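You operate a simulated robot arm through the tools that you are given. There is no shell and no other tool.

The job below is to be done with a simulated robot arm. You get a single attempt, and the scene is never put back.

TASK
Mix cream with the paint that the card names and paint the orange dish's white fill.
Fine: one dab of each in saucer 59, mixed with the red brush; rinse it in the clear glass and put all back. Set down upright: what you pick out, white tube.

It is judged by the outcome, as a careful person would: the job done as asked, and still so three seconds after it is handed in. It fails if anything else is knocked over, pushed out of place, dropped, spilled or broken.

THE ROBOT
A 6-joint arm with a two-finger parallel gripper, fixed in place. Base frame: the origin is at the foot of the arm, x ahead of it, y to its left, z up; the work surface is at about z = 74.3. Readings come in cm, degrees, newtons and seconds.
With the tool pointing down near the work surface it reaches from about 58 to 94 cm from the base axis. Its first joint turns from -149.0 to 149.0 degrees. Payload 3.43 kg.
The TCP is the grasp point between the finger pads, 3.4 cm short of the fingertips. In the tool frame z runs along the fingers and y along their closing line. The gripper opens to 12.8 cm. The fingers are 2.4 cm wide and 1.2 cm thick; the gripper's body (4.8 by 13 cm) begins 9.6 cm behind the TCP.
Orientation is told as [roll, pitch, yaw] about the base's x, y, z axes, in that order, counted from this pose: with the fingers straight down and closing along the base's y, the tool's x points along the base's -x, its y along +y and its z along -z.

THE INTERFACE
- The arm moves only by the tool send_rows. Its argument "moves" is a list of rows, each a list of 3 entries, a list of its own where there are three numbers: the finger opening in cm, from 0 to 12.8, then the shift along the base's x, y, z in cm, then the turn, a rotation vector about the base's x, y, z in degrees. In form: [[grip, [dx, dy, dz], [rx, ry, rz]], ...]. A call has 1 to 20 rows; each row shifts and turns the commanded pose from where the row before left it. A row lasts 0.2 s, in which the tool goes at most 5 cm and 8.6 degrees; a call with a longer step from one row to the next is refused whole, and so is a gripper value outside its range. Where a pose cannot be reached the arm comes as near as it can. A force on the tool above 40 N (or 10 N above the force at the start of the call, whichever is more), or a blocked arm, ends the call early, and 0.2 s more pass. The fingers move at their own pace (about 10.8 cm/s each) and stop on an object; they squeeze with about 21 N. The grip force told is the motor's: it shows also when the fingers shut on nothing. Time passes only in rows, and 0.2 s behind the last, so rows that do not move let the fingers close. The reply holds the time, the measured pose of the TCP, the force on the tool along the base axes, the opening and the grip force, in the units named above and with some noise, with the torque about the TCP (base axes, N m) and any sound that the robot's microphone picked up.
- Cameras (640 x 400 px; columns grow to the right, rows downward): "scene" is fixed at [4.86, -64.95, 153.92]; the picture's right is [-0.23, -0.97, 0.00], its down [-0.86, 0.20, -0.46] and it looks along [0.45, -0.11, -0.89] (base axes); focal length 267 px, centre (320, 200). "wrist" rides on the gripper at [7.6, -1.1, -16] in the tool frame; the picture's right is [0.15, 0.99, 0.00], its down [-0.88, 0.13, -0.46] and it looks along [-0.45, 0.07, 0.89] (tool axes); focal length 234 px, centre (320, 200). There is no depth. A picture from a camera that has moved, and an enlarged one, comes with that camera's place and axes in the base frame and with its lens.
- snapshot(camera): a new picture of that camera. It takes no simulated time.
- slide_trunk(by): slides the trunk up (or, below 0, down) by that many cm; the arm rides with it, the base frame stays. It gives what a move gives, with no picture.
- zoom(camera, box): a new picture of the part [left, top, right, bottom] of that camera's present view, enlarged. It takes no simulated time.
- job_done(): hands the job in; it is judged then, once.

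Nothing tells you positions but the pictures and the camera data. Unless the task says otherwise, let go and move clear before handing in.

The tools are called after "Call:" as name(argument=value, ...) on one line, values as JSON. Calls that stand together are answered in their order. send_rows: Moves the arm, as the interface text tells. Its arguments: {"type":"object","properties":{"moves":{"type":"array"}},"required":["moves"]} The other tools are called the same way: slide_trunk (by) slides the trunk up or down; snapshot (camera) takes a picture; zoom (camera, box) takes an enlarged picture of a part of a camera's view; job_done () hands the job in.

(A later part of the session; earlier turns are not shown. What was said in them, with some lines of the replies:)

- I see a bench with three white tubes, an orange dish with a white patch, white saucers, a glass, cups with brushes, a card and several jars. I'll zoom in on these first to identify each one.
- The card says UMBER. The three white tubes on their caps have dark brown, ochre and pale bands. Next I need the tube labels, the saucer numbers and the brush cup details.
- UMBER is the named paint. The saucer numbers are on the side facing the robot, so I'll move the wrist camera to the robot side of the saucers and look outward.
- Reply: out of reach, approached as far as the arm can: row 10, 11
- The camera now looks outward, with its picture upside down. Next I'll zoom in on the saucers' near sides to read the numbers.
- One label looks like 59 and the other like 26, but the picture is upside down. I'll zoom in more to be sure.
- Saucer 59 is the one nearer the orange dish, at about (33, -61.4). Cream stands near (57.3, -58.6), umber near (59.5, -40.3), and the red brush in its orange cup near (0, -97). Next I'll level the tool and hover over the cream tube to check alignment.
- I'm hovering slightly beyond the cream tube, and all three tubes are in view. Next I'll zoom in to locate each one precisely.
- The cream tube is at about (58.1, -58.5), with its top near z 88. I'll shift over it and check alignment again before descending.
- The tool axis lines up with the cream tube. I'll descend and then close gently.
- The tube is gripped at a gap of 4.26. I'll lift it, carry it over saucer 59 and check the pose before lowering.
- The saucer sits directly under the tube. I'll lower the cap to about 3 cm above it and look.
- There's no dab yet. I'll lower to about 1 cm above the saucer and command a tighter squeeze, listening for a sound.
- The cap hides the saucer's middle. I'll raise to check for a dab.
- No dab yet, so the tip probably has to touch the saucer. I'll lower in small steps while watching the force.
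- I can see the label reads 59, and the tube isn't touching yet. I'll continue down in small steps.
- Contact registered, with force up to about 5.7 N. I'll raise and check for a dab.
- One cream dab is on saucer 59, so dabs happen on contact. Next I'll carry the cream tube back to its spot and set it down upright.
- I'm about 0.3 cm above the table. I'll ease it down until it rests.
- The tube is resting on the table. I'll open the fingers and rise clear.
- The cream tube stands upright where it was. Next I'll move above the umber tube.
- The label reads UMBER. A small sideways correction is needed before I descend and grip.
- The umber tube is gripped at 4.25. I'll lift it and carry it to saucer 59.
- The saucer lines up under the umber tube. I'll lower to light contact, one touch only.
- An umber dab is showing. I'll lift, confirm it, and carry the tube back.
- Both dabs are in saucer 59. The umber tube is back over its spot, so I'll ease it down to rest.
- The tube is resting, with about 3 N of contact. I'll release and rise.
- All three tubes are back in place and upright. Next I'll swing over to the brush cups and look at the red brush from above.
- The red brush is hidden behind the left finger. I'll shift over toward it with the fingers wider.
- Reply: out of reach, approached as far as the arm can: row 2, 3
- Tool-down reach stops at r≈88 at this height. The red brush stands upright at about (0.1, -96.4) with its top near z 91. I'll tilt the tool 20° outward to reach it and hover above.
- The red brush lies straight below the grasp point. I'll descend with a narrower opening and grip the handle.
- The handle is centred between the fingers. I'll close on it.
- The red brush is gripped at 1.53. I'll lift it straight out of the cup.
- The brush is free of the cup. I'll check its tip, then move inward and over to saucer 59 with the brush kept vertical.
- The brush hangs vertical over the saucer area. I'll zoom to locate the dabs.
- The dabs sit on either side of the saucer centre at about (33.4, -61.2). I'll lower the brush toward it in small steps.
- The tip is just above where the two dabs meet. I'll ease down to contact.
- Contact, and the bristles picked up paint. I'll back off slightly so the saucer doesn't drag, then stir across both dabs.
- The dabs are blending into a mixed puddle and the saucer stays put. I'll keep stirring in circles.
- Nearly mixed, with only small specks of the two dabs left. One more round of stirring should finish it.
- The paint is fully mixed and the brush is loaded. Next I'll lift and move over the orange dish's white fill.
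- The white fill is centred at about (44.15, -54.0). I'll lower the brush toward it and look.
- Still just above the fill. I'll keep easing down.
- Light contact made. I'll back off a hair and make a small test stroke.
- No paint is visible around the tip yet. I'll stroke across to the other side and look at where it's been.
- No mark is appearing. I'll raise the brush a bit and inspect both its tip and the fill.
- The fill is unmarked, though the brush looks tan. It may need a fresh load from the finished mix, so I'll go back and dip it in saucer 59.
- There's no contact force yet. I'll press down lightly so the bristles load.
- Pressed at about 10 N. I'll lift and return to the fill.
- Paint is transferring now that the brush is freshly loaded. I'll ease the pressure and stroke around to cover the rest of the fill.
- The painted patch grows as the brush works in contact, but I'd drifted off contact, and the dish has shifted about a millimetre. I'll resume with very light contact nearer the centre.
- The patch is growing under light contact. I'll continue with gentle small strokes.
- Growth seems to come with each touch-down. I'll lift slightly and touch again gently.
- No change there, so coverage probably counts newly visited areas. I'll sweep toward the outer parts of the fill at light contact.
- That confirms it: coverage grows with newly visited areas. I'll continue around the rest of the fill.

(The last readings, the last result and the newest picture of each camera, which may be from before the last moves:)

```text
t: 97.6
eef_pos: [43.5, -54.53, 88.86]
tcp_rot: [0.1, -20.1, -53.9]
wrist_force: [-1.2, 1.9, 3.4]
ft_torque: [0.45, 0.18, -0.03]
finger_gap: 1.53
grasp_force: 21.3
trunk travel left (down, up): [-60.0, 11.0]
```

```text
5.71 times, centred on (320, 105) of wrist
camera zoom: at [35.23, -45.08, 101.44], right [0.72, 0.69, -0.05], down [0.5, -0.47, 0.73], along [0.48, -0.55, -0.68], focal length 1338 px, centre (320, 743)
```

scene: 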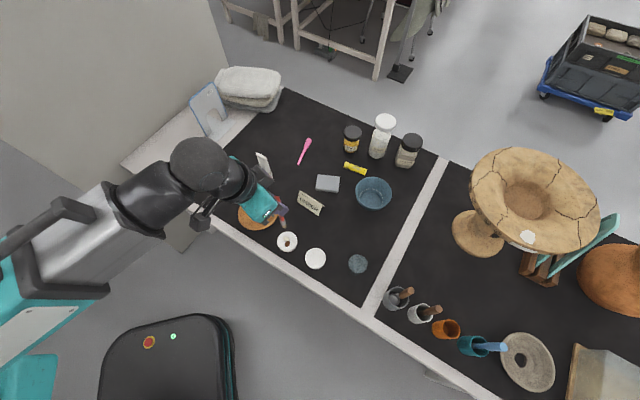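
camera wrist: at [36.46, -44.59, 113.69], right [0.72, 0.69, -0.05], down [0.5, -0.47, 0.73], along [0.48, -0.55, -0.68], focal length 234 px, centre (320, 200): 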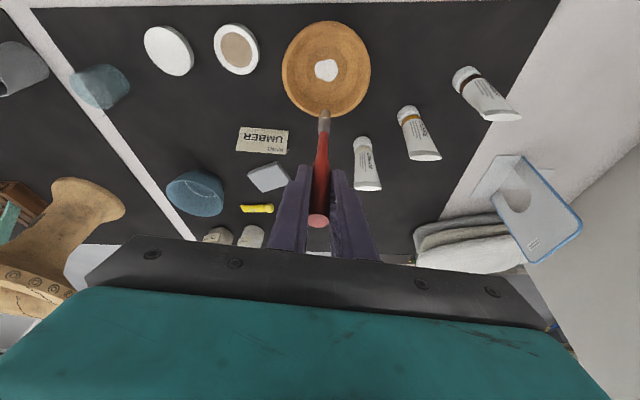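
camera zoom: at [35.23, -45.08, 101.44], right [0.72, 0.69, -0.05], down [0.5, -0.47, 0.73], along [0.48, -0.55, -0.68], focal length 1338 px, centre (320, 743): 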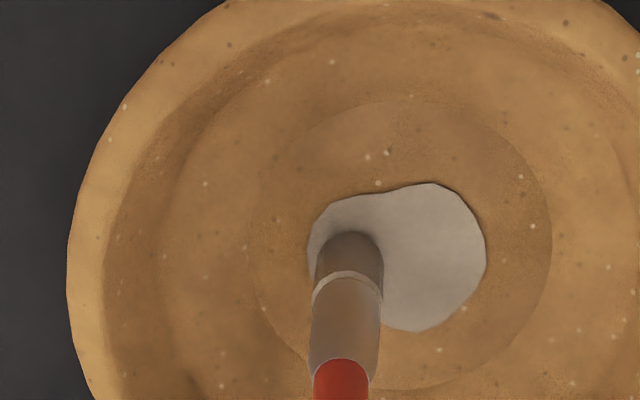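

The fill looks fully covered. I'll lift the brush clear and inspect it.

Call:
send_rows(moves=[[0.5, [0, 0, 1], [0, 0, 0]], [0.5, [0, 0, 3.5], [0, 0, 0]], [0.5, [0, 0, 4], [0, 0, 0]], [0.5, [0, 0, 4], [0, 0, 0]], [0.5, [0, 0, 0], [0, 0, 0]]])

Call:
zoom(camera="scene", box=[230, 185, 310, 255])

Call:
zoom(camera="wrist", box=[260, 20, 400, 120])

Call:
snapshot(camera="scene")

```text
t: 98.8
eef_pos: [43.48, -54.69, 101.32]
tcp_rot: [0.0, -20.1, -54.0]
wrist_force: [0.3, 0.2, -0.7]
ft_torque: [0.01, 0.01, 0.0]
finger_gap: 1.5
grasp_force: 20.9
trunk travel left (down, up): [-60.0, 11.0]
```

```text
5.71 times, centred on (270, 220) of scene
camera zoom: at [4.86, -64.95, 153.92], right [-0.23, -0.97, 0.0], down [-0.86, 0.2, -0.46], along [0.45, -0.11, -0.89], focal length 1525 px, centre (606, 86)
```

zoom: 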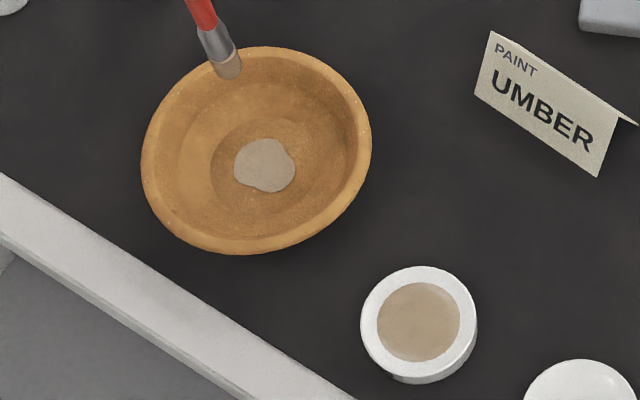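

```text
4.00 times, centred on (330, 70) of wrist
camera zoom: at [35.19, -45.1, 113.99], right [0.72, 0.69, -0.05], down [0.5, -0.47, 0.73], along [0.48, -0.55, -0.68], focal length 937 px, centre (280, 720)
```

zoom: 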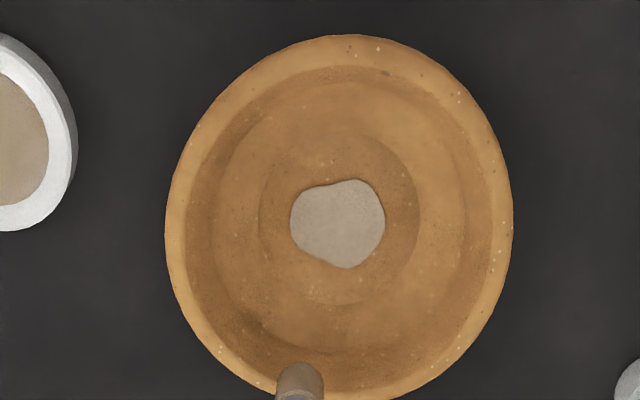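

```text
taken
```

scene: 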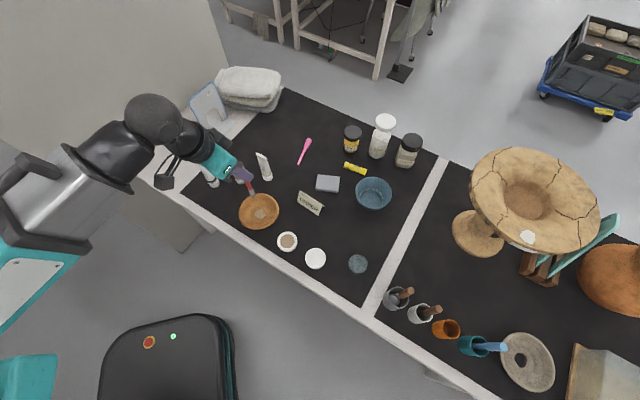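

The fill is fully painted in the mixed tone. Next I'll carry the brush to the clear glass, first stopping short to see it well.

Call:
send_rows(moves=[[0.5, [-2.7, -2.2, 0.6], [0, 0, -2.4]], [0.5, [-2.8, -2.2, 0.6], [0, 0, -2.4]], [0.5, [-2.8, -2.2, 0.6], [0, 0, -2.4]], [0.5, [-2.8, -2.2, 0.6], [0, 0, -2.4]], [0.5, [-2.8, -2.2, 0.6], [0, 0, -2.4]], [0.5, [-2.8, -2.2, 0.6], [0, 0, -2.4]], [0.5, [-2.8, -2.2, 0.6], [0, 0, -2.4]], [0.5, [-2.8, -2.2, 0.6], [0, 0, -2.4]], [0.5, [0, 0, 0], [0, 0, 0]]])

Call:
snapshot(camera="wrist")

Call:
zoom(camera="wrist", box=[270, 40, 430, 140])

Call:
zoom(camera="scene", box=[325, 240, 389, 280])

```text
t: 100.8
eef_pos: [21.13, -72.26, 106.44]
tcp_rot: [0.0, -20.0, -73.2]
wrist_force: [-0.2, 1.5, -0.4]
ft_torque: [-0.04, 0.0, 0.0]
finger_gap: 1.52
grasp_force: 21.5
trunk travel left (down, up): [-60.0, 11.0]
```

```text
taken
camera wrist: at [16.46, -60.52, 118.9], right [0.91, 0.42, -0.05], down [0.32, -0.61, 0.73], along [0.27, -0.68, -0.68], focal length 234 px, centre (320, 200)
```

wrist: 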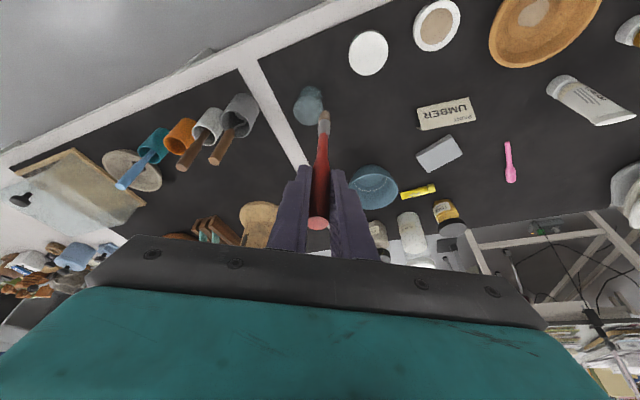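

```text
4.00 times, centred on (350, 90) of wrist
camera zoom: at [16.46, -60.52, 118.9], right [0.91, 0.42, -0.05], down [0.32, -0.61, 0.73], along [0.27, -0.68, -0.68], focal length 937 px, centre (200, 640)
```

zoom: 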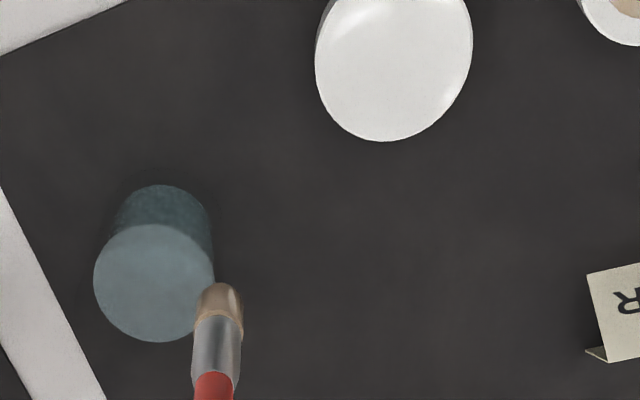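

```text
10.00 times, centred on (357, 260) of scene
camera zoom: at [4.86, -64.95, 153.92], right [-0.23, -0.97, 0.0], down [-0.86, 0.2, -0.46], along [0.45, -0.11, -0.89], focal length 2668 px, centre (-50, -400)
```

zoom: 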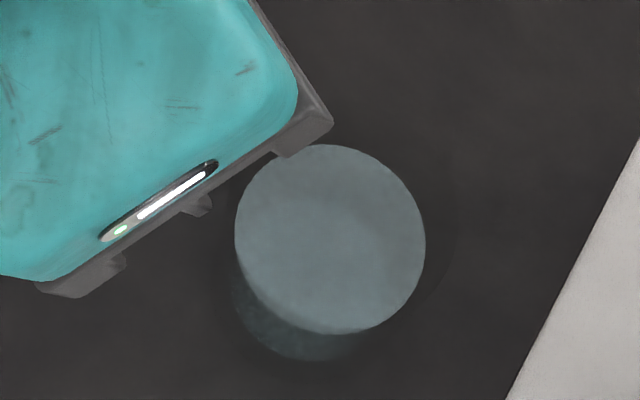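

The glass is centred at about (20.3, -79.45) with the water surface near z 80.6. I'll hover directly above it and check.

Call:
send_rows(moves=[[0.5, [-0.3, -2.4, 0], [0, 0, 0]], [0.5, [-0.3, -2.4, 0], [0, 0, 0]], [0.5, [-0.2, -2.4, -1], [0, 0, 0]], [0.5, [0, 0, -4], [0, 0, 0]], [0.5, [0, 0, 0], [0, 0, 0]]])

Call:
zoom(camera="wrist", box=[260, 50, 380, 130])

Call:
zoom(camera="scene", box=[325, 240, 389, 280])

```text
t: 102.0
eef_pos: [20.37, -79.43, 101.21]
tcp_rot: [0.0, -20.0, -73.2]
wrist_force: [0.3, 0.0, -0.1]
ft_torque: [0.03, 0.0, -0.01]
finger_gap: 1.54
grasp_force: 20.8
trunk travel left (down, up): [-60.0, 11.0]
```

```text
5.00 times, centred on (320, 90) of wrist
camera zoom: at [15.7, -67.74, 113.76], right [0.91, 0.42, -0.05], down [0.32, -0.6, 0.73], along [0.27, -0.68, -0.68], focal length 1171 px, centre (320, 750)
```

zoom: 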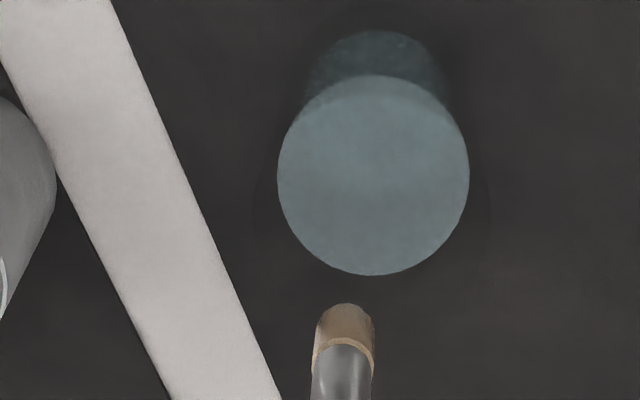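

```text
10.00 times, centred on (357, 260) of scene
camera zoom: at [4.86, -64.95, 153.92], right [-0.23, -0.97, 0.0], down [-0.86, 0.2, -0.46], along [0.45, -0.11, -0.89], focal length 2668 px, centre (-50, -400)
```

zoom: 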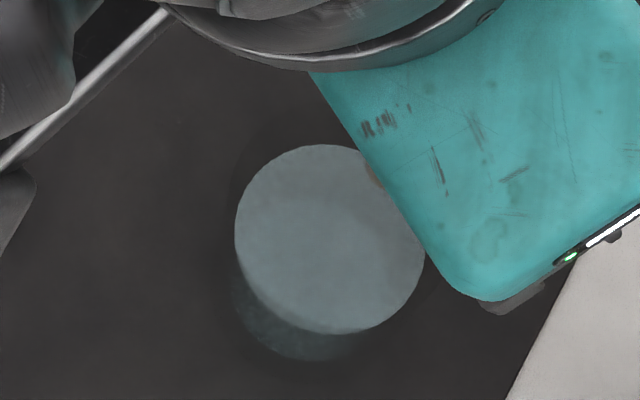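

The tip needs to go about 4 mm right to be centred in the glass. I'll adjust and lower into the water in stages.

Call:
send_rows(moves=[[0.5, [0.35, 0.05, -1], [0, 0, 0]], [0.5, [0, 0, -2], [0, 0, 0]], [0.5, [0, 0, -2], [0, 0, 0]], [0.5, [0, 0, 0], [0, 0, 0]]])

Call:
zoom(camera="wrist", box=[260, 60, 380, 140])

```text
t: 103.0
eef_pos: [20.75, -79.46, 96.19]
tcp_rot: [-0.1, -20.0, -73.1]
wrist_force: [-0.4, -0.4, -0.1]
ft_torque: [0.01, -0.01, -0.02]
finger_gap: 1.53
grasp_force: 21.0
trunk travel left (down, up): [-60.0, 11.0]
```

```text
5.00 times, centred on (320, 100) of wrist
camera zoom: at [16.06, -67.68, 108.76], right [0.91, 0.42, -0.05], down [0.32, -0.6, 0.73], along [0.27, -0.68, -0.68], focal length 1171 px, centre (320, 700)
```

zoom: 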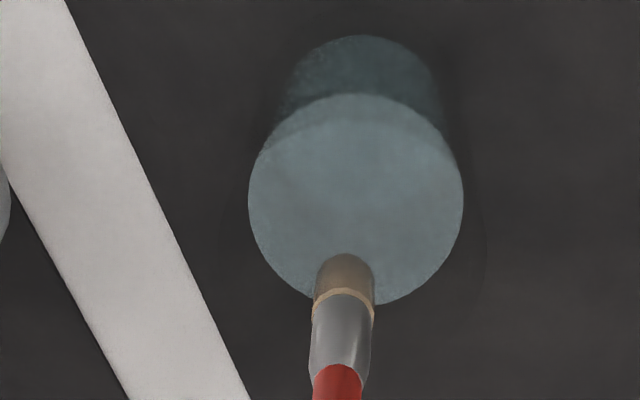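

It's centred now. I'll lower into the water.

Call:
send_rows(moves=[[0.5, [0, 0, -1.5], [0, 0, 0]], [0.5, [0, 0, -1.5], [0, 0, 0]], [0.5, [0, 0, -1], [0, 0, 0]], [0.5, [0, 0, -0.7], [0, 0, 0]], [0.5, [0, 0, 0], [0, 0, 0]]])

Call:
zoom(camera="wrist", box=[260, 60, 380, 140])

```text
t: 104.2
eef_pos: [20.87, -79.34, 91.51]
tcp_rot: [0.0, -20.0, -73.2]
wrist_force: [0.1, 0.6, -0.6]
ft_torque: [0.02, 0.0, -0.02]
finger_gap: 1.51
grasp_force: 21.1
trunk travel left (down, up): [-60.0, 11.0]
```

```text
5.00 times, centred on (320, 100) of wrist
camera zoom: at [16.06, -67.67, 104.05], right [0.91, 0.42, -0.05], down [0.32, -0.6, 0.73], along [0.27, -0.68, -0.68], focal length 1171 px, centre (320, 700)
```

zoom: 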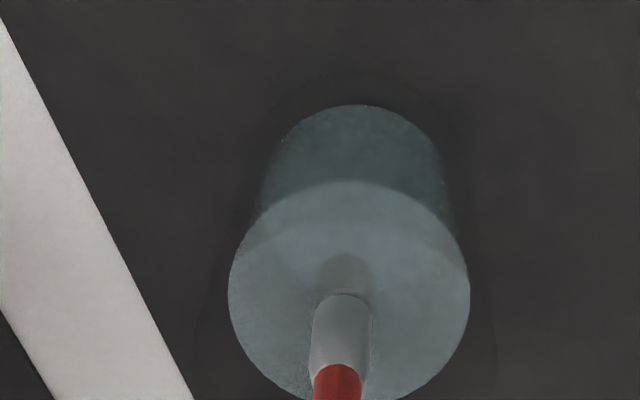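

The bristles are in the water. I'll swirl gently to rinse.

Call:
send_rows(moves=[[0.5, [0.5, 0, 0], [0, 0, 0]], [0.5, [-0.1, 0.4, 0], [0, 0, 0]], [0.5, [-0.4, 0.2, 0], [0, 0, 0]], [0.5, [-0.4, -0.2, 0], [0, 0, 0]], [0.5, [-0.1, -0.4, 0], [0, 0, 0]], [0.5, [0.1, -0.4, 0], [0, 0, 0]], [0.5, [0.4, -0.2, 0], [0, 0, 0]], [0.5, [0.4, 0.2, 0], [0, 0, 0]], [0.5, [0.1, 0.4, 0], [0, 0, 0]], [0.5, [-0.1, 0.4, 0], [0, 0, 0]], [0.5, [-0.4, 0.2, 0], [0, 0, 0]], [0.5, [-0.4, -0.2, 0], [0, 0, 0]], [0.5, [-0.1, -0.4, 0], [0, 0, 0]], [0.5, [0.1, -0.4, 0], [0, 0, 0]], [0.5, [0.4, -0.2, 0], [0, 0, 0]], [0.5, [0.4, 0.2, 0], [0, 0, 0]], [0.5, [0.1, 0.4, 0], [0, 0, 0]], [0.5, [-0.5, 0, 0], [0, 0, 0]], [0.5, [0, 0, 0], [0, 0, 0]]])

Call:
zoom(camera="wrist", box=[260, 60, 380, 140])

```text
t: 108.2
eef_pos: [20.75, -79.42, 91.43]
tcp_rot: [0.0, -20.0, -73.2]
wrist_force: [-0.6, 0.3, 0.2]
ft_torque: [-0.01, -0.01, 0.04]
finger_gap: 1.51
grasp_force: 21.0
trunk travel left (down, up): [-60.0, 11.0]
```

```text
5.00 times, centred on (320, 100) of wrist
camera zoom: at [16.09, -67.66, 104.02], right [0.91, 0.42, -0.05], down [0.32, -0.61, 0.73], along [0.27, -0.68, -0.68], focal length 1171 px, centre (320, 700)
```

zoom: 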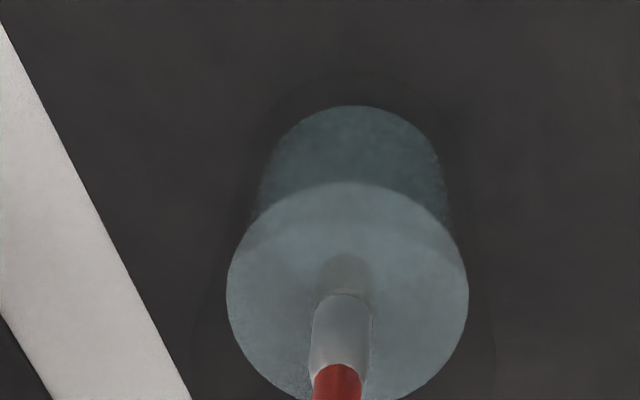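

I'll lift out and check whether the bristles are clean.

Call:
send_rows(moves=[[0.5, [0, 0, 2.5], [0, 0, 0]], [0.5, [0, 0, 3], [0, 0, 0]], [0.5, [0, 0, 4], [0, 0, 0]], [0.5, [0, 0, 2], [0, 0, 0]], [0.5, [0, 0, 0], [0, 0, 0]]])

Call:
zoom(camera="wrist", box=[260, 50, 380, 130])

Call:
zoom(camera="scene", box=[325, 240, 389, 280])

```text
t: 109.4
eef_pos: [20.74, -79.41, 103.03]
tcp_rot: [0.1, -20.0, -73.2]
wrist_force: [0.4, 0.8, -0.5]
ft_torque: [0.0, 0.0, 0.04]
finger_gap: 1.53
grasp_force: 20.9
trunk travel left (down, up): [-60.0, 11.0]
```

```text
5.00 times, centred on (320, 90) of wrist
camera zoom: at [16.08, -67.65, 115.52], right [0.91, 0.42, -0.05], down [0.32, -0.61, 0.73], along [0.27, -0.68, -0.68], focal length 1171 px, centre (320, 750)
```

zoom: 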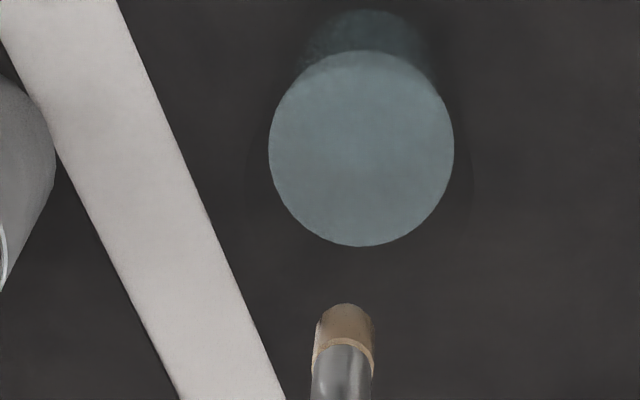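

```text
10.00 times, centred on (357, 260) of scene
camera zoom: at [4.86, -64.95, 153.92], right [-0.23, -0.97, 0.0], down [-0.86, 0.2, -0.46], along [0.45, -0.11, -0.89], focal length 2668 px, centre (-50, -400)
```

zoom: 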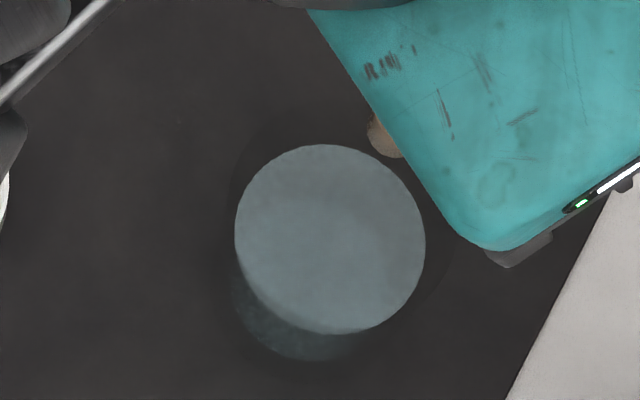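

The bristles are still coated. Like the other steps, rinsing may need the tip lower, near the glass bottom. I'll go back in and descend until light contact.

Call:
send_rows(moves=[[0.5, [0, 0, -3], [0, 0, 0]], [0.5, [0, 0, -3], [0, 0, 0]], [0.5, [0, 0, -3], [0, 0, 0]], [0.5, [0, 0, -2.6], [0, 0, 0]], [0.5, [0, 0, -0.7], [0, 0, 0]], [0.5, [0, 0, -0.4], [0, 0, 0]], [0.5, [0, 0, -0.3], [0, 0, 0]], [0.5, [0, 0, -0.2], [0, 0, 0]], [0.5, [0, 0, 0], [0, 0, 0]]])

Call:
zoom(camera="wrist", box=[260, 60, 380, 140])

```text
t: 111.4
eef_pos: [20.8, -79.36, 89.83]
tcp_rot: [0.0, -19.9, -73.1]
wrist_force: [-1.0, -0.1, 0.2]
ft_torque: [0.03, 0.02, 0.03]
finger_gap: 1.52
grasp_force: 21.1
trunk travel left (down, up): [-60.0, 11.0]
```

```text
5.00 times, centred on (320, 100) of wrist
camera zoom: at [16.08, -67.69, 102.34], right [0.91, 0.42, -0.05], down [0.32, -0.6, 0.73], along [0.27, -0.68, -0.68], focal length 1171 px, centre (320, 700)
```

zoom: 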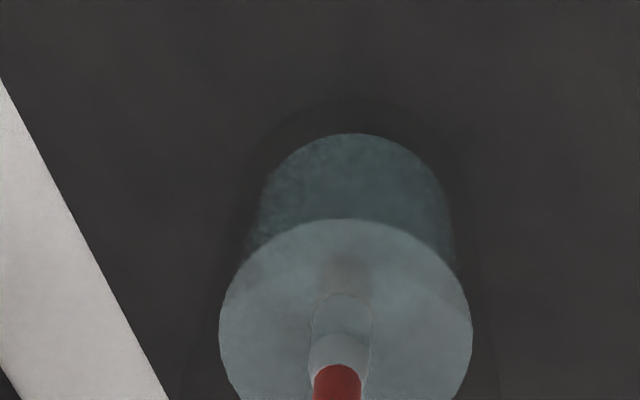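

Call:
send_rows(moves=[[0.5, [0.5, 0, 0], [0, 0, 0]], [0.5, [-0.1, 0.4, 0], [0, 0, 0]], [0.5, [-0.4, 0.2, 0], [0, 0, 0]], [0.5, [-0.4, -0.2, 0], [0, 0, 0]], [0.5, [-0.1, -0.4, 0], [0, 0, 0]], [0.5, [0.1, -0.4, 0], [0, 0, 0]], [0.5, [0.4, -0.2, 0], [0, 0, 0]], [0.5, [0.4, 0.2, 0], [0, 0, 0]], [0.5, [0.1, 0.4, 0], [0, 0, 0]], [0.5, [-0.1, 0.4, 0], [0, 0, 0]], [0.5, [-0.4, 0.2, 0], [0, 0, 0]], [0.5, [-0.4, -0.2, 0], [0, 0, 0]], [0.5, [-0.1, -0.4, 0], [0, 0, 0]], [0.5, [0.1, -0.4, 0], [0, 0, 0]], [0.5, [0.4, -0.2, 0], [0, 0, 0]], [0.5, [0.4, 0.2, 0], [0, 0, 0]], [0.5, [0.1, 0.4, 0], [0, 0, 0]], [0.5, [-0.5, 0, 0], [0, 0, 0]], [0.5, [0, 0, 0], [0, 0, 0]]])

Call:
zoom(camera="wrist", box=[260, 60, 380, 140])

```text
t: 115.4
eef_pos: [20.81, -79.32, 89.82]
tcp_rot: [0.0, -20.1, -73.2]
wrist_force: [-0.2, 0.6, -0.1]
ft_torque: [0.0, -0.01, 0.0]
finger_gap: 1.52
grasp_force: 21.7
trunk travel left (down, up): [-60.0, 11.0]
```

```text
5.00 times, centred on (320, 100) of wrist
camera zoom: at [16.06, -67.68, 102.37], right [0.91, 0.42, -0.05], down [0.32, -0.61, 0.73], along [0.27, -0.68, -0.68], focal length 1171 px, centre (320, 700)
```

zoom: 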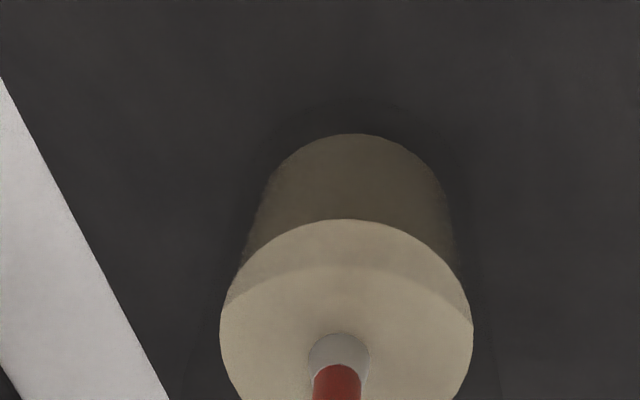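

The water has turned tan, so the rinse is working. A few more swirls, then I'll lift and check.

Call:
send_rows(moves=[[0.5, [0.5, 0, 0], [0, 0, 0]], [0.5, [-0.1, 0.4, 0], [0, 0, 0]], [0.5, [-0.4, 0.2, 0], [0, 0, 0]], [0.5, [-0.4, -0.2, 0], [0, 0, 0]], [0.5, [-0.1, -0.4, 0], [0, 0, 0]], [0.5, [0.1, -0.4, 0], [0, 0, 0]], [0.5, [0.4, -0.2, 0], [0, 0, 0]], [0.5, [0.4, 0.2, 0], [0, 0, 0]], [0.5, [0.1, 0.4, 0], [0, 0, 0]], [0.5, [-0.5, 0, 0], [0, 0, 0]], [0.5, [0, 0, 2], [0, 0, 0]], [0.5, [0, 0, 3.5], [0, 0, 0]], [0.5, [0, 0, 4], [0, 0, 0]], [0.5, [0, 0, 4], [0, 0, 0]], [0.5, [0, 0, 0], [0, 0, 0]]])

Call:
zoom(camera="wrist", box=[260, 50, 380, 130])

Call:
snapshot(camera="scene")

```text
t: 118.6
eef_pos: [20.77, -79.29, 103.33]
tcp_rot: [0.0, -20.0, -73.3]
wrist_force: [-0.2, -0.1, 0.0]
ft_torque: [-0.03, 0.01, 0.03]
finger_gap: 1.53
grasp_force: 21.0
trunk travel left (down, up): [-60.0, 11.0]
```

```text
5.00 times, centred on (320, 90) of wrist
camera zoom: at [16.01, -67.62, 115.87], right [0.91, 0.42, -0.05], down [0.32, -0.61, 0.73], along [0.27, -0.68, -0.68], focal length 1171 px, centre (320, 750)
```

zoom: 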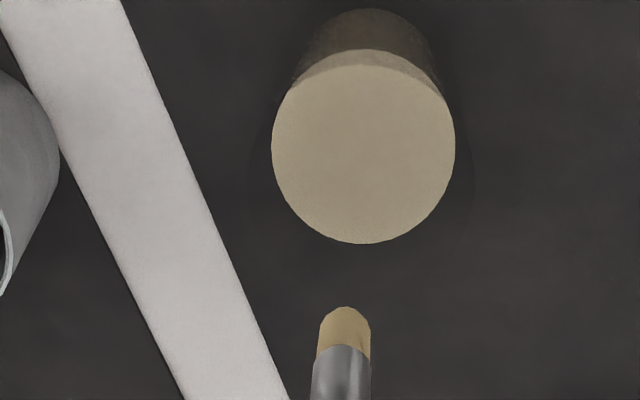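

```text
taken
```

scene: 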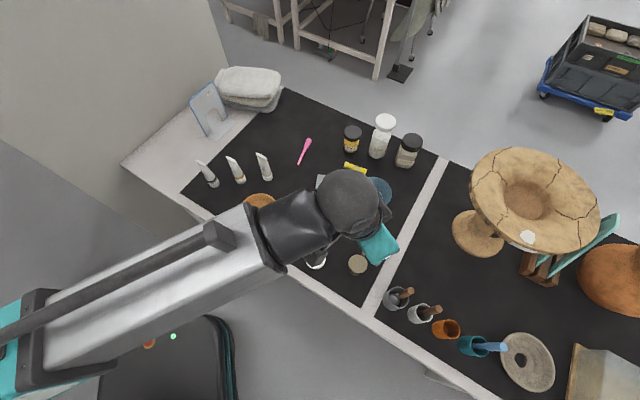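

The brush is clean. I'll carry it back to the orange cup along the reverse path.

Call:
send_rows(moves=[[0.5, [-4.1, -0.2, -0.4], [0, 0, -3.35]], [0.5, [-4.1, -0.2, -0.5], [0, 0, -3.35]], [0.5, [-4.1, -0.2, -0.5], [0, 0, -3.35]], [0.5, [-4.2, -0.3, -0.5], [0, 0, -3.35]], [0.5, [-4.2, -0.2, -0.5], [0, 0, -3.35]], [0.5, [0, 0, 0], [0, 0, 0]]])

Call:
send_rows(moves=[[0.5, [0, -2.5, 0], [0, 0, 0]], [0.5, [0, -3.5, -0.2], [0, 0, 0]], [0.5, [0, -3.5, -0.2], [0, 0, 0]], [0.5, [0, -3.5, -0.2], [0, 0, 0]], [0.5, [0, -2, 0], [0, 0, 0]], [0.5, [0, 0, 0], [0, 0, 0]]])

Call:
zoom(camera="wrist", box=[260, 50, 400, 150])

```text
t: 120.0
eef_pos: [-0.01, -80.36, 100.75]
tcp_rot: [0.0, -20.0, -90.0]
wrist_force: [-0.5, -0.4, 0.1]
ft_torque: [0.02, 0.05, -0.02]
finger_gap: 1.52
grasp_force: 20.9
trunk travel left (down, up): [-60.0, 11.0]
```

```text
t: 121.4
eef_pos: [0.11, -95.46, 100.19]
tcp_rot: [0.0, -20.0, -89.9]
wrist_force: [0.9, -0.1, 0.0]
ft_torque: [-0.02, 0.0, -0.01]
finger_gap: 1.52
grasp_force: 20.7
trunk travel left (down, up): [-60.0, 11.0]
```

```text
4.00 times, centred on (330, 100) of wrist
camera zoom: at [-0.97, -82.86, 112.82], right [0.99, 0.14, -0.05], down [0.13, -0.67, 0.73], along [0.07, -0.73, -0.68], focal length 937 px, centre (280, 600)
```

zoom: 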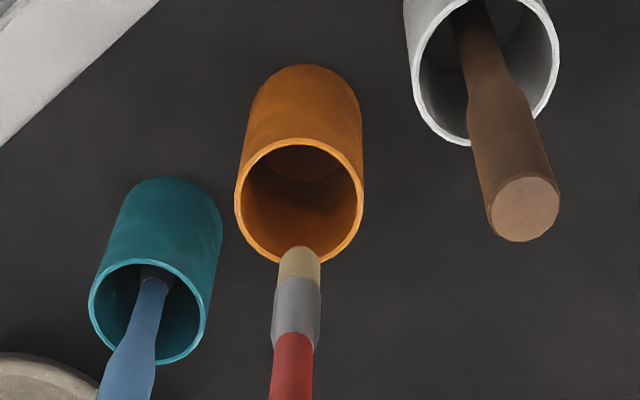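

The brush is lined up laterally. I'll move the last centimetre out and then lower it into the cup.

Call:
send_rows(moves=[[0.5, [0, -0.5, 0], [0, 0, 0]], [0.5, [0, -0.5, 0], [0, 0, 0]], [0.5, [0, 0, -1.5], [0, 0, 0]], [0.5, [0, 0, -1.5], [0, 0, 0]], [0.5, [0, 0, -1.5], [0, 0, 0]], [0.5, [0, 0, 0], [0, 0, 0]]])

Call:
zoom(camera="wrist", box=[260, 50, 400, 150])

```text
t: 122.8
eef_pos: [0.24, -96.52, 95.8]
tcp_rot: [0.0, -20.0, -89.9]
wrist_force: [0.1, 1.1, -0.7]
ft_torque: [-0.01, -0.02, -0.01]
finger_gap: 1.52
grasp_force: 20.9
trunk travel left (down, up): [-60.0, 11.0]
```

```text
4.00 times, centred on (330, 100) of wrist
camera zoom: at [-1.02, -83.92, 108.33], right [0.99, 0.14, -0.05], down [0.13, -0.67, 0.73], along [0.07, -0.73, -0.68], focal length 937 px, centre (280, 600)
```

zoom: 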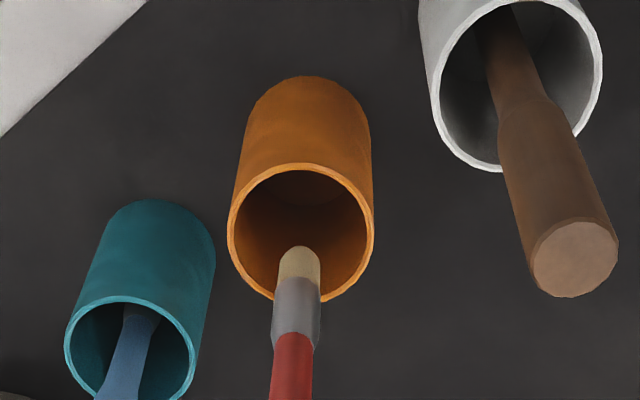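

The tip is inside the rim. I'll continue down slowly while watching forces.

Call:
send_rows(moves=[[0.5, [-0.05, 0, -1], [0, 0, 0]], [0.5, [-0.05, 0, -1], [0, 0, 0]], [0.5, [0, 0, -1.5], [0, 0, 0]], [0.5, [0, 0, 0], [0, 0, 0]]])

Call:
zoom(camera="wrist", box=[260, 60, 400, 160])

```text
t: 123.8
eef_pos: [-0.01, -96.5, 92.29]
tcp_rot: [0.0, -20.0, -89.9]
wrist_force: [0.0, 0.3, -1.6]
ft_torque: [0.0, -0.01, -0.01]
finger_gap: 1.54
grasp_force: 21.2
trunk travel left (down, up): [-60.0, 11.0]
```

```text
4.00 times, centred on (330, 110) of wrist
camera zoom: at [-1.11, -83.91, 104.86], right [0.99, 0.14, -0.05], down [0.13, -0.67, 0.73], along [0.07, -0.73, -0.68], focal length 937 px, centre (280, 560)
```

zoom: 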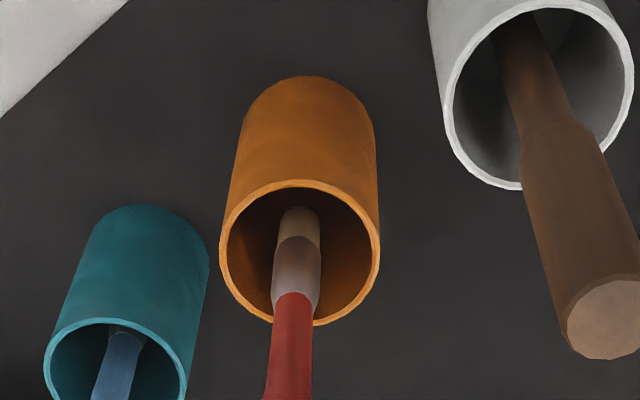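

Call:
send_rows(moves=[[0.5, [0.04, 0, -1.2], [0, 0, 0]], [0.5, [0, 0, -1.2], [0, 0, 0]], [0.5, [0, 0, -0.8], [0, 0, 0]], [0.5, [0, 0, -0.3], [0, 0, 0]], [0.5, [0, 0, 0], [0, 0, 0]]])

Call:
zoom(camera="wrist", box=[240, 80, 400, 240])

```text
t: 125.0
eef_pos: [0.01, -96.42, 88.8]
tcp_rot: [-0.1, -20.0, -89.8]
wrist_force: [-0.2, -0.4, 0.9]
ft_torque: [0.04, 0.0, 0.01]
finger_gap: 1.51
grasp_force: 20.9
trunk travel left (down, up): [-60.0, 11.0]
```

```text
2.50 times, centred on (320, 160) of wrist
camera zoom: at [-1.08, -83.91, 101.37], right [0.99, 0.14, -0.05], down [0.13, -0.67, 0.73], along [0.07, -0.73, -0.68], focal length 585 px, centre (320, 300)
```

zoom: 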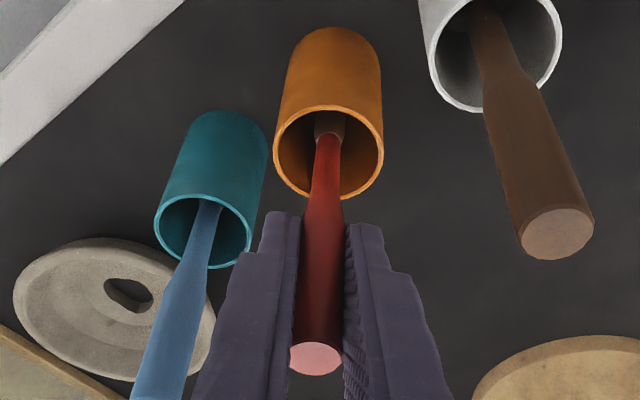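

Call:
send_rows(moves=[[0.5, [0, 0, -0.2], [0, 0, 0]], [0.5, [0, 0, -0.2], [0, 0, 0]], [0.5, [0, 0, -0.1], [0, 0, 0]], [0.5, [0, 0, 0], [0, 0, 0]]])

```text
t: 126.0
eef_pos: [0.01, -96.5, 88.23]
tcp_rot: [-0.1, -20.0, -89.8]
wrist_force: [-0.6, 0.5, 2.1]
ft_torque: [0.01, -0.02, -0.01]
finger_gap: 1.51
grasp_force: 21.1
trunk travel left (down, up): [-60.0, 11.0]
```

Call:
send_rows(moves=[[0.5, [0, 0, -0.06], [0, 0, 0]], [0.5, [0, 0, 0], [0, 0, 0]]])

```text
t: 126.6
eef_pos: [-0.03, -96.4, 88.28]
tcp_rot: [0.0, -20.1, -89.9]
wrist_force: [0.3, -0.7, 6.0]
ft_torque: [-0.02, -0.1, 0.02]
finger_gap: 1.5
grasp_force: 21.1
trunk travel left (down, up): [-60.0, 11.0]
```

The brush is standing on the cup floor. I'll release gently and back straight up.

Call:
send_rows(moves=[[1.2, [0, 0, 0.06], [0, 0, 0]], [1.6, [0, 0, 0], [0, 0, 0]], [1.9, [0, 0, 0], [0, 0, 0]], [2.6, [0, 0, 0], [0, 0, 0]], [4.2, [0, 0, 0], [0, 0, 0]], [4.2, [0, 0, 0], [0, 0, 0]]])

Call:
zoom(camera="wrist", box=[240, 80, 400, 240])

```text
t: 128.0
eef_pos: [-0.03, -96.5, 88.25]
tcp_rot: [0.0, -20.0, -89.9]
wrist_force: [0.6, 0.2, 0.6]
ft_torque: [-0.02, -0.03, -0.02]
finger_gap: 4.18
grasp_force: 0.0
trunk travel left (down, up): [-60.0, 11.0]
```

```text
2.50 times, centred on (320, 160) of wrist
camera zoom: at [-1.1, -83.9, 100.83], right [0.99, 0.14, -0.05], down [0.13, -0.67, 0.73], along [0.07, -0.73, -0.68], focal length 585 px, centre (320, 300)
```

zoom: 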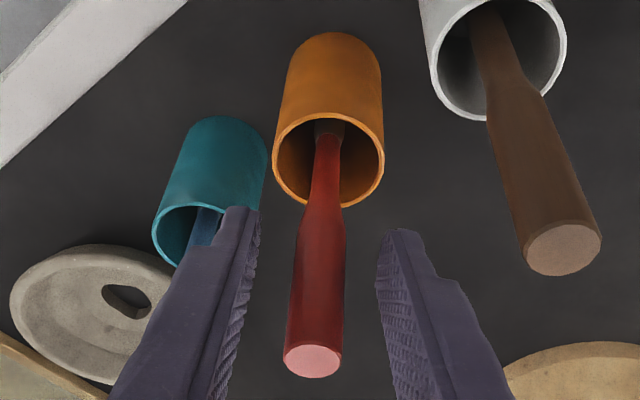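

The brush stands in its cup. I'll raise straight up, then withdraw inward.

Call:
send_rows(moves=[[4.2, [0, 0, 2], [0, 0, 0]], [4.2, [0, 0, 3], [0, 0, 0]], [4.2, [0, 0, 3], [0, 0, 0]], [4.2, [0, 0, 3.3], [0, 0, 0]], [4.2, [0, 3, 0.5], [0, 0, 0]], [4.2, [0, 4, 0.5], [0, 0, 0]], [4.2, [0, 4, 0.5], [0, 0, 0]], [4.2, [0, 4, 0.5], [0, 0, 0]], [4.2, [3.5, 3, 0], [0, 0, 4]], [4.2, [4, 2, 0], [0, 0, 4]], [4.2, [4, 2, 0], [0, 0, 4]], [4.2, [4, 2, 0], [0, 0, 4]], [4.2, [4, 2, 0], [0, 0, 4]], [4.2, [4, 2, 0], [0, 0, 4]], [4.2, [0, 0, 0], [0, 0, 0]]])

Call:
snapshot(camera="scene")

Call:
zoom(camera="scene", box=[360, 270, 520, 370])

Call:
snapshot(camera="wrist")

```text
t: 131.2
eef_pos: [23.58, -68.32, 101.61]
tcp_rot: [0.0, -20.1, -65.9]
wrist_force: [-0.1, 0.1, -0.1]
ft_torque: [0.04, -0.01, 0.03]
finger_gap: 4.21
grasp_force: 0.0
trunk travel left (down, up): [-60.0, 11.0]
```

```text
taken
```

scene: 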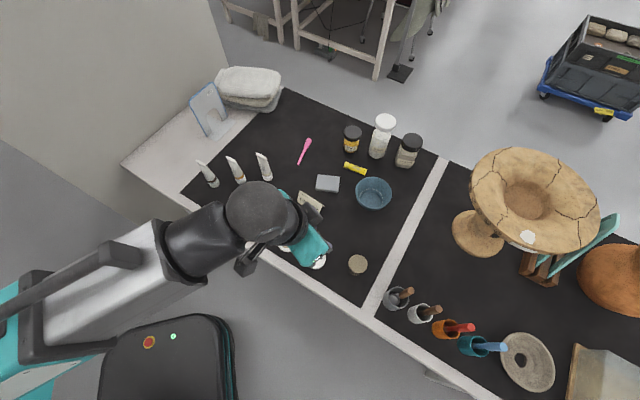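

```text
4.00 times, centred on (440, 320) of scene
camera zoom: at [4.86, -64.95, 153.92], right [-0.23, -0.97, 0.0], down [-0.86, 0.2, -0.46], along [0.45, -0.11, -0.89], focal length 1067 px, centre (-160, -280)
```

zoom: 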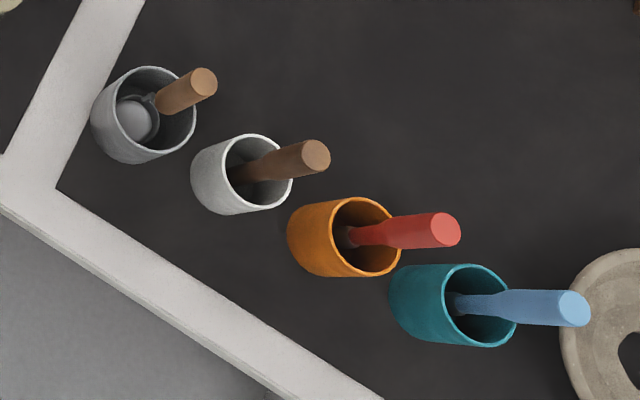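

```text
taken
camera wrist: at [17.45, -57.43, 114.13], right [0.85, 0.53, -0.05], down [0.39, -0.56, 0.73], along [0.36, -0.64, -0.68], focal length 234 px, centre (320, 200)
```

wrist: 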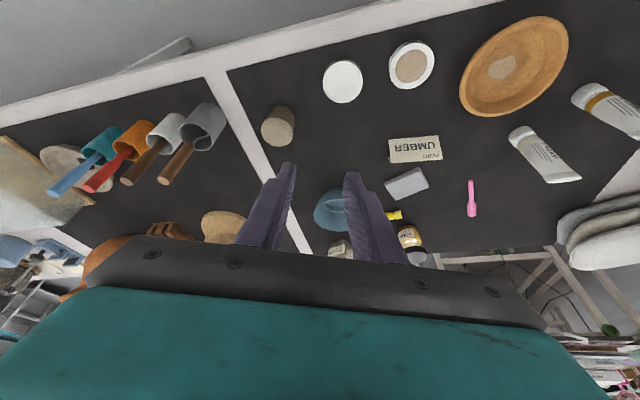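

The brush is back and everything looks in place. I'll move the arm up and clear, then do a final check of the dish and tubes.

Call:
send_rows(moves=[[4.2, [0, 0, 4], [0, 0, 0]], [4.2, [0, 0, 4], [0, 0, 0]], [4.2, [0, 0, 4], [0, 0, 0]], [4.2, [3, -2, 0], [6.1, 2.7, 0]], [4.2, [3, -2, 0], [6.1, 2.7, 0]], [4.2, [3, -2, 0], [6.1, 2.7, 0]], [4.2, [4, 0, 0], [0, 0, 2]], [4.2, [4, 0, 0], [0, 0, 2]], [4.2, [4, 0, 0], [0, 0, 2]], [4.2, [4, 0, 0], [0, 0, 2]], [4.2, [4, 0, 0], [0, 0, 2]], [4.2, [0, 0, 0], [0, 0, 0]]])

Call:
snapshot(camera="scene")

Call:
zoom(camera="scene", box=[180, 140, 372, 260])

Call:
zoom(camera="scene", box=[230, 190, 390, 290])

```text
t: 132.6
eef_pos: [31.86, -74.48, 113.75]
tcp_rot: [0.0, -3.0, -65.7]
wrist_force: [4.9, -11.6, -17.5]
ft_torque: [0.49, 0.27, -0.11]
finger_gap: 4.2
grasp_force: 0.1
trunk travel left (down, up): [-60.0, 11.0]
stopped in row 6: the force on the tool passed its limit at 102 N (the readings are from after the stop); the commanded pose is now the measured one
```

```text
taken
```

scene: 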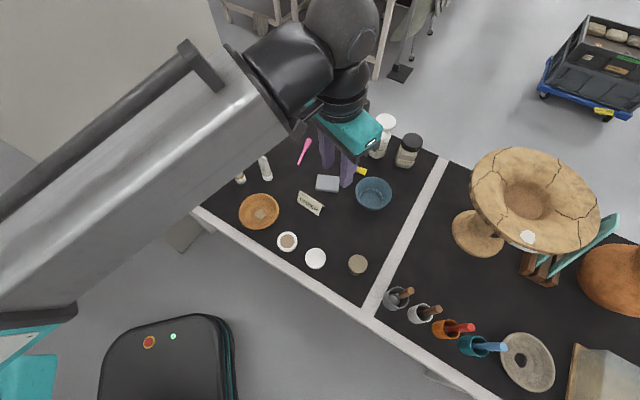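

```text
3.33 times, centred on (276, 200) of scene
camera zoom: at [4.86, -64.95, 153.92], right [-0.23, -0.97, 0.0], down [-0.86, 0.2, -0.46], along [0.45, -0.11, -0.89], focal length 890 px, centre (467, 200)
```

zoom: 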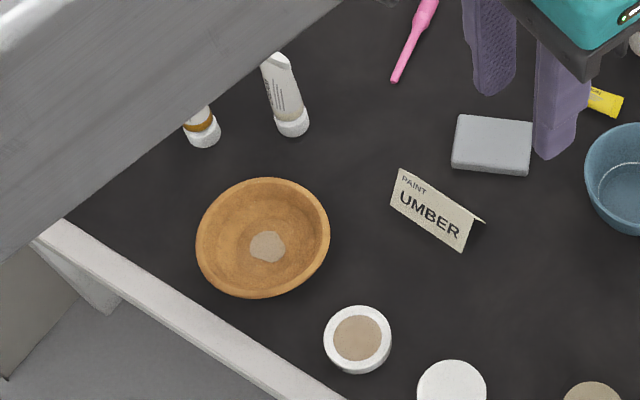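

```text
4.00 times, centred on (310, 240) of scene
camera zoom: at [4.86, -64.95, 153.92], right [-0.23, -0.97, 0.0], down [-0.86, 0.2, -0.46], along [0.45, -0.11, -0.89], focal length 1067 px, centre (360, 40)
```

zoom: 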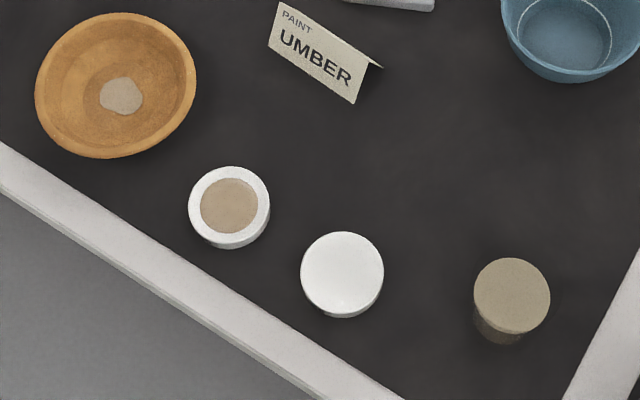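

A force limit tripped during the withdrawal, though nothing seems to be near the tool at this height. I'll look before moving again.

Call:
snapshot(camera="wrist")

Call:
send_rows(moves=[[4.2, [0, 0, 0], [0, 0, 0]], [4.2, [0, 0, 0], [0, 0, 0]]])

Call:
zoom(camera="scene", box=[280, 90, 472, 210])

Call:
snapshot(camera="scene")

```text
taken
camera wrist: at [27.41, -67.33, 129.44], right [0.84, 0.54, -0.01], down [0.47, -0.73, 0.5], along [0.26, -0.42, -0.87], focal length 234 px, centre (320, 200)
```

wrist: 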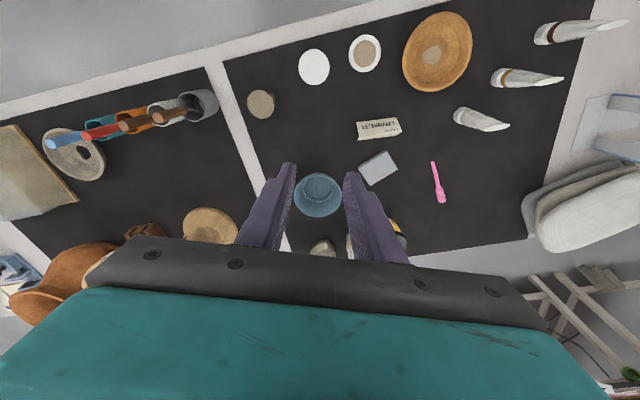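

```text
t: 133.2
eef_pos: [31.82, -74.5, 113.82]
tcp_rot: [0.0, -2.9, -65.7]
wrist_force: [6.9, -17.8, -31.2]
ft_torque: [0.53, -0.03, 0.11]
finger_gap: 4.17
grasp_force: 0.1
trunk travel left (down, up): [-60.0, 11.0]
```

```text
3.33 times, centred on (376, 150) of scene
camera zoom: at [4.86, -64.95, 153.92], right [-0.23, -0.97, 0.0], down [-0.86, 0.2, -0.46], along [0.45, -0.11, -0.89], focal length 890 px, centre (133, 367)
```

zoom: 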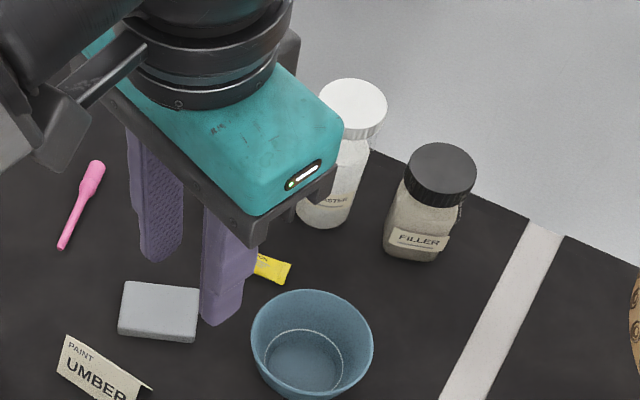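

```text
taken
```

scene: 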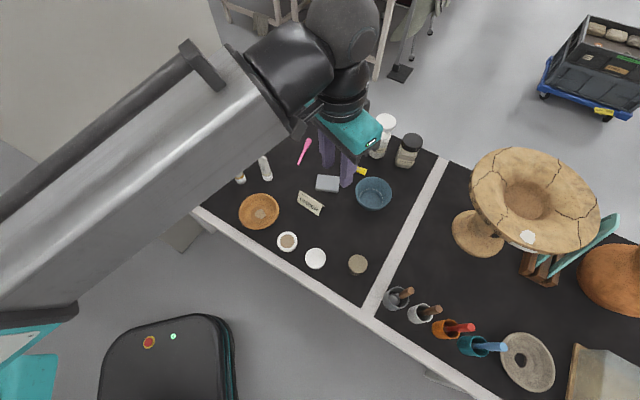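

The steady force pushes the tool outward and down. That suggests the wrist camera bracket is touching the robot's own forearm in this pose, not anything on the table. I'll back out the way it came.

Call:
send_rows(moves=[[4.2, [-0.8, 0.5, 0], [-3, -1.3, 0]], [4.2, [-1.5, 1, -1], [-4, -1.8, 0]], [4.2, [-2, 1.3, -2], [-4, -1.8, 0]], [4.2, [0, 0, 0], [0, 0, 0]]])

Call:
snapshot(camera="scene")

```text
t: 134.2
eef_pos: [27.59, -71.57, 110.62]
tcp_rot: [-0.1, -14.7, -65.7]
wrist_force: [0.8, -0.6, 0.7]
ft_torque: [0.0, -0.02, 0.0]
finger_gap: 4.22
grasp_force: 0.0
trunk travel left (down, up): [-60.0, 11.0]
```

```text
taken
```

scene: 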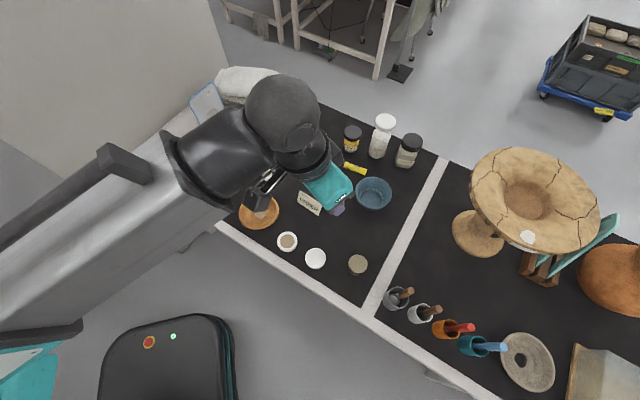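

The contact has cleared and nothing on the bench was disturbed. I'll do a last check of all items from both cameras.

Call:
snapshot(camera="wrist")

Call:
zoom(camera="wrist", box=[400, 0, 640, 150])

Call:
zoom(camera="scene", box=[360, 270, 520, 370])

```text
taken
camera wrist: at [21.95, -61.75, 124.34], right [0.84, 0.54, -0.04], down [0.42, -0.62, 0.66], along [0.33, -0.58, -0.75], focal length 234 px, centre (320, 200)
```

wrist: 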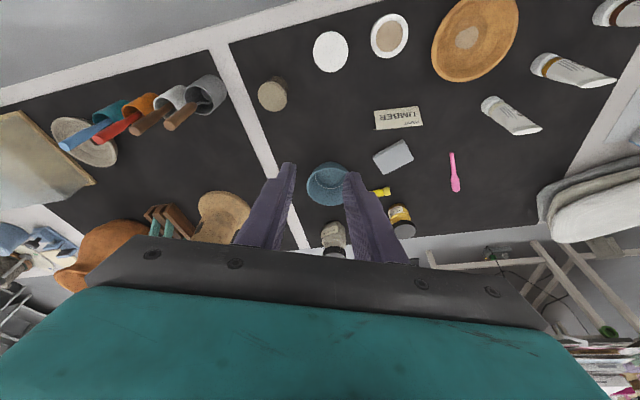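

```text
2.67 times, centred on (520, 75) of wrist
camera zoom: at [21.95, -61.75, 124.34], right [0.84, 0.54, -0.04], down [0.42, -0.62, 0.66], along [0.33, -0.58, -0.75], focal length 624 px, centre (-213, 533)
```

zoom: 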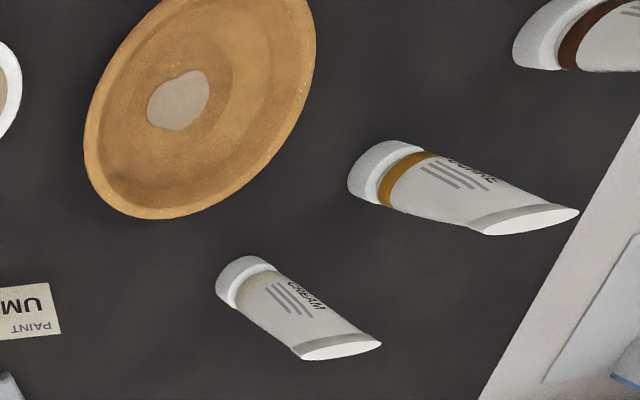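

```text
4.00 times, centred on (440, 320) of scene
camera zoom: at [4.86, -64.95, 153.92], right [-0.23, -0.97, 0.0], down [-0.86, 0.2, -0.46], along [0.45, -0.11, -0.89], focal length 1067 px, centre (-160, -280)
```

zoom: 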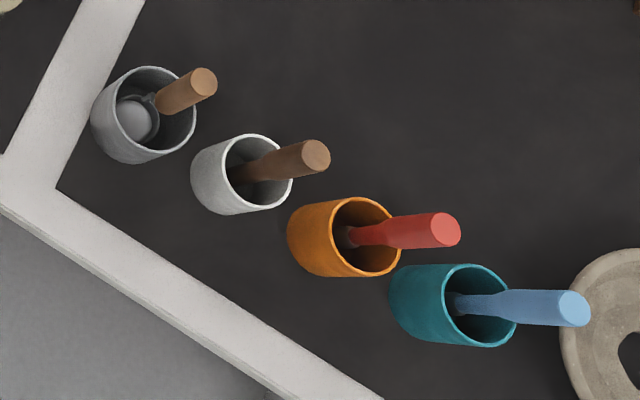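

All three tubes stand upright in their places, and the white fill is covered with the mixed paint. The red brush is rinsed and back in the orange cup, and the gripper is empty and clear of the bench. I'm handing in.

Call:
job_done()

```text
The job is handed in.
```

I painted the orange dish's white fill with a mix of cream and umber, the paint named on the card, and handed the job in.

- **Mixing:** I put one dab each of cream and umber in saucer 59 and mixed them with the red brush until no separate colour was left.
- **Painting:** The whole fill is covered. My first strokes left no mark, so I dipped the brush in the mix again.
- **Rinsing:** I rinsed the brush in the clear glass until the bristles looked clean. The water in the glass is now tan.
- **Putting back:** The cream and umber tubes stand upright where they were. The red brush is back in the orange cup.

Two small things went wrong along the way:

- **Dish moved:** The orange dish shifted about 2 mm while I was painting, and I left it there.
- **Arm contact:** As I withdrew the arm at the end, the force limit tripped, probably because the wrist camera touched the robot's own forearm. I backed out, and the last pictures show nothing on the bench moved.
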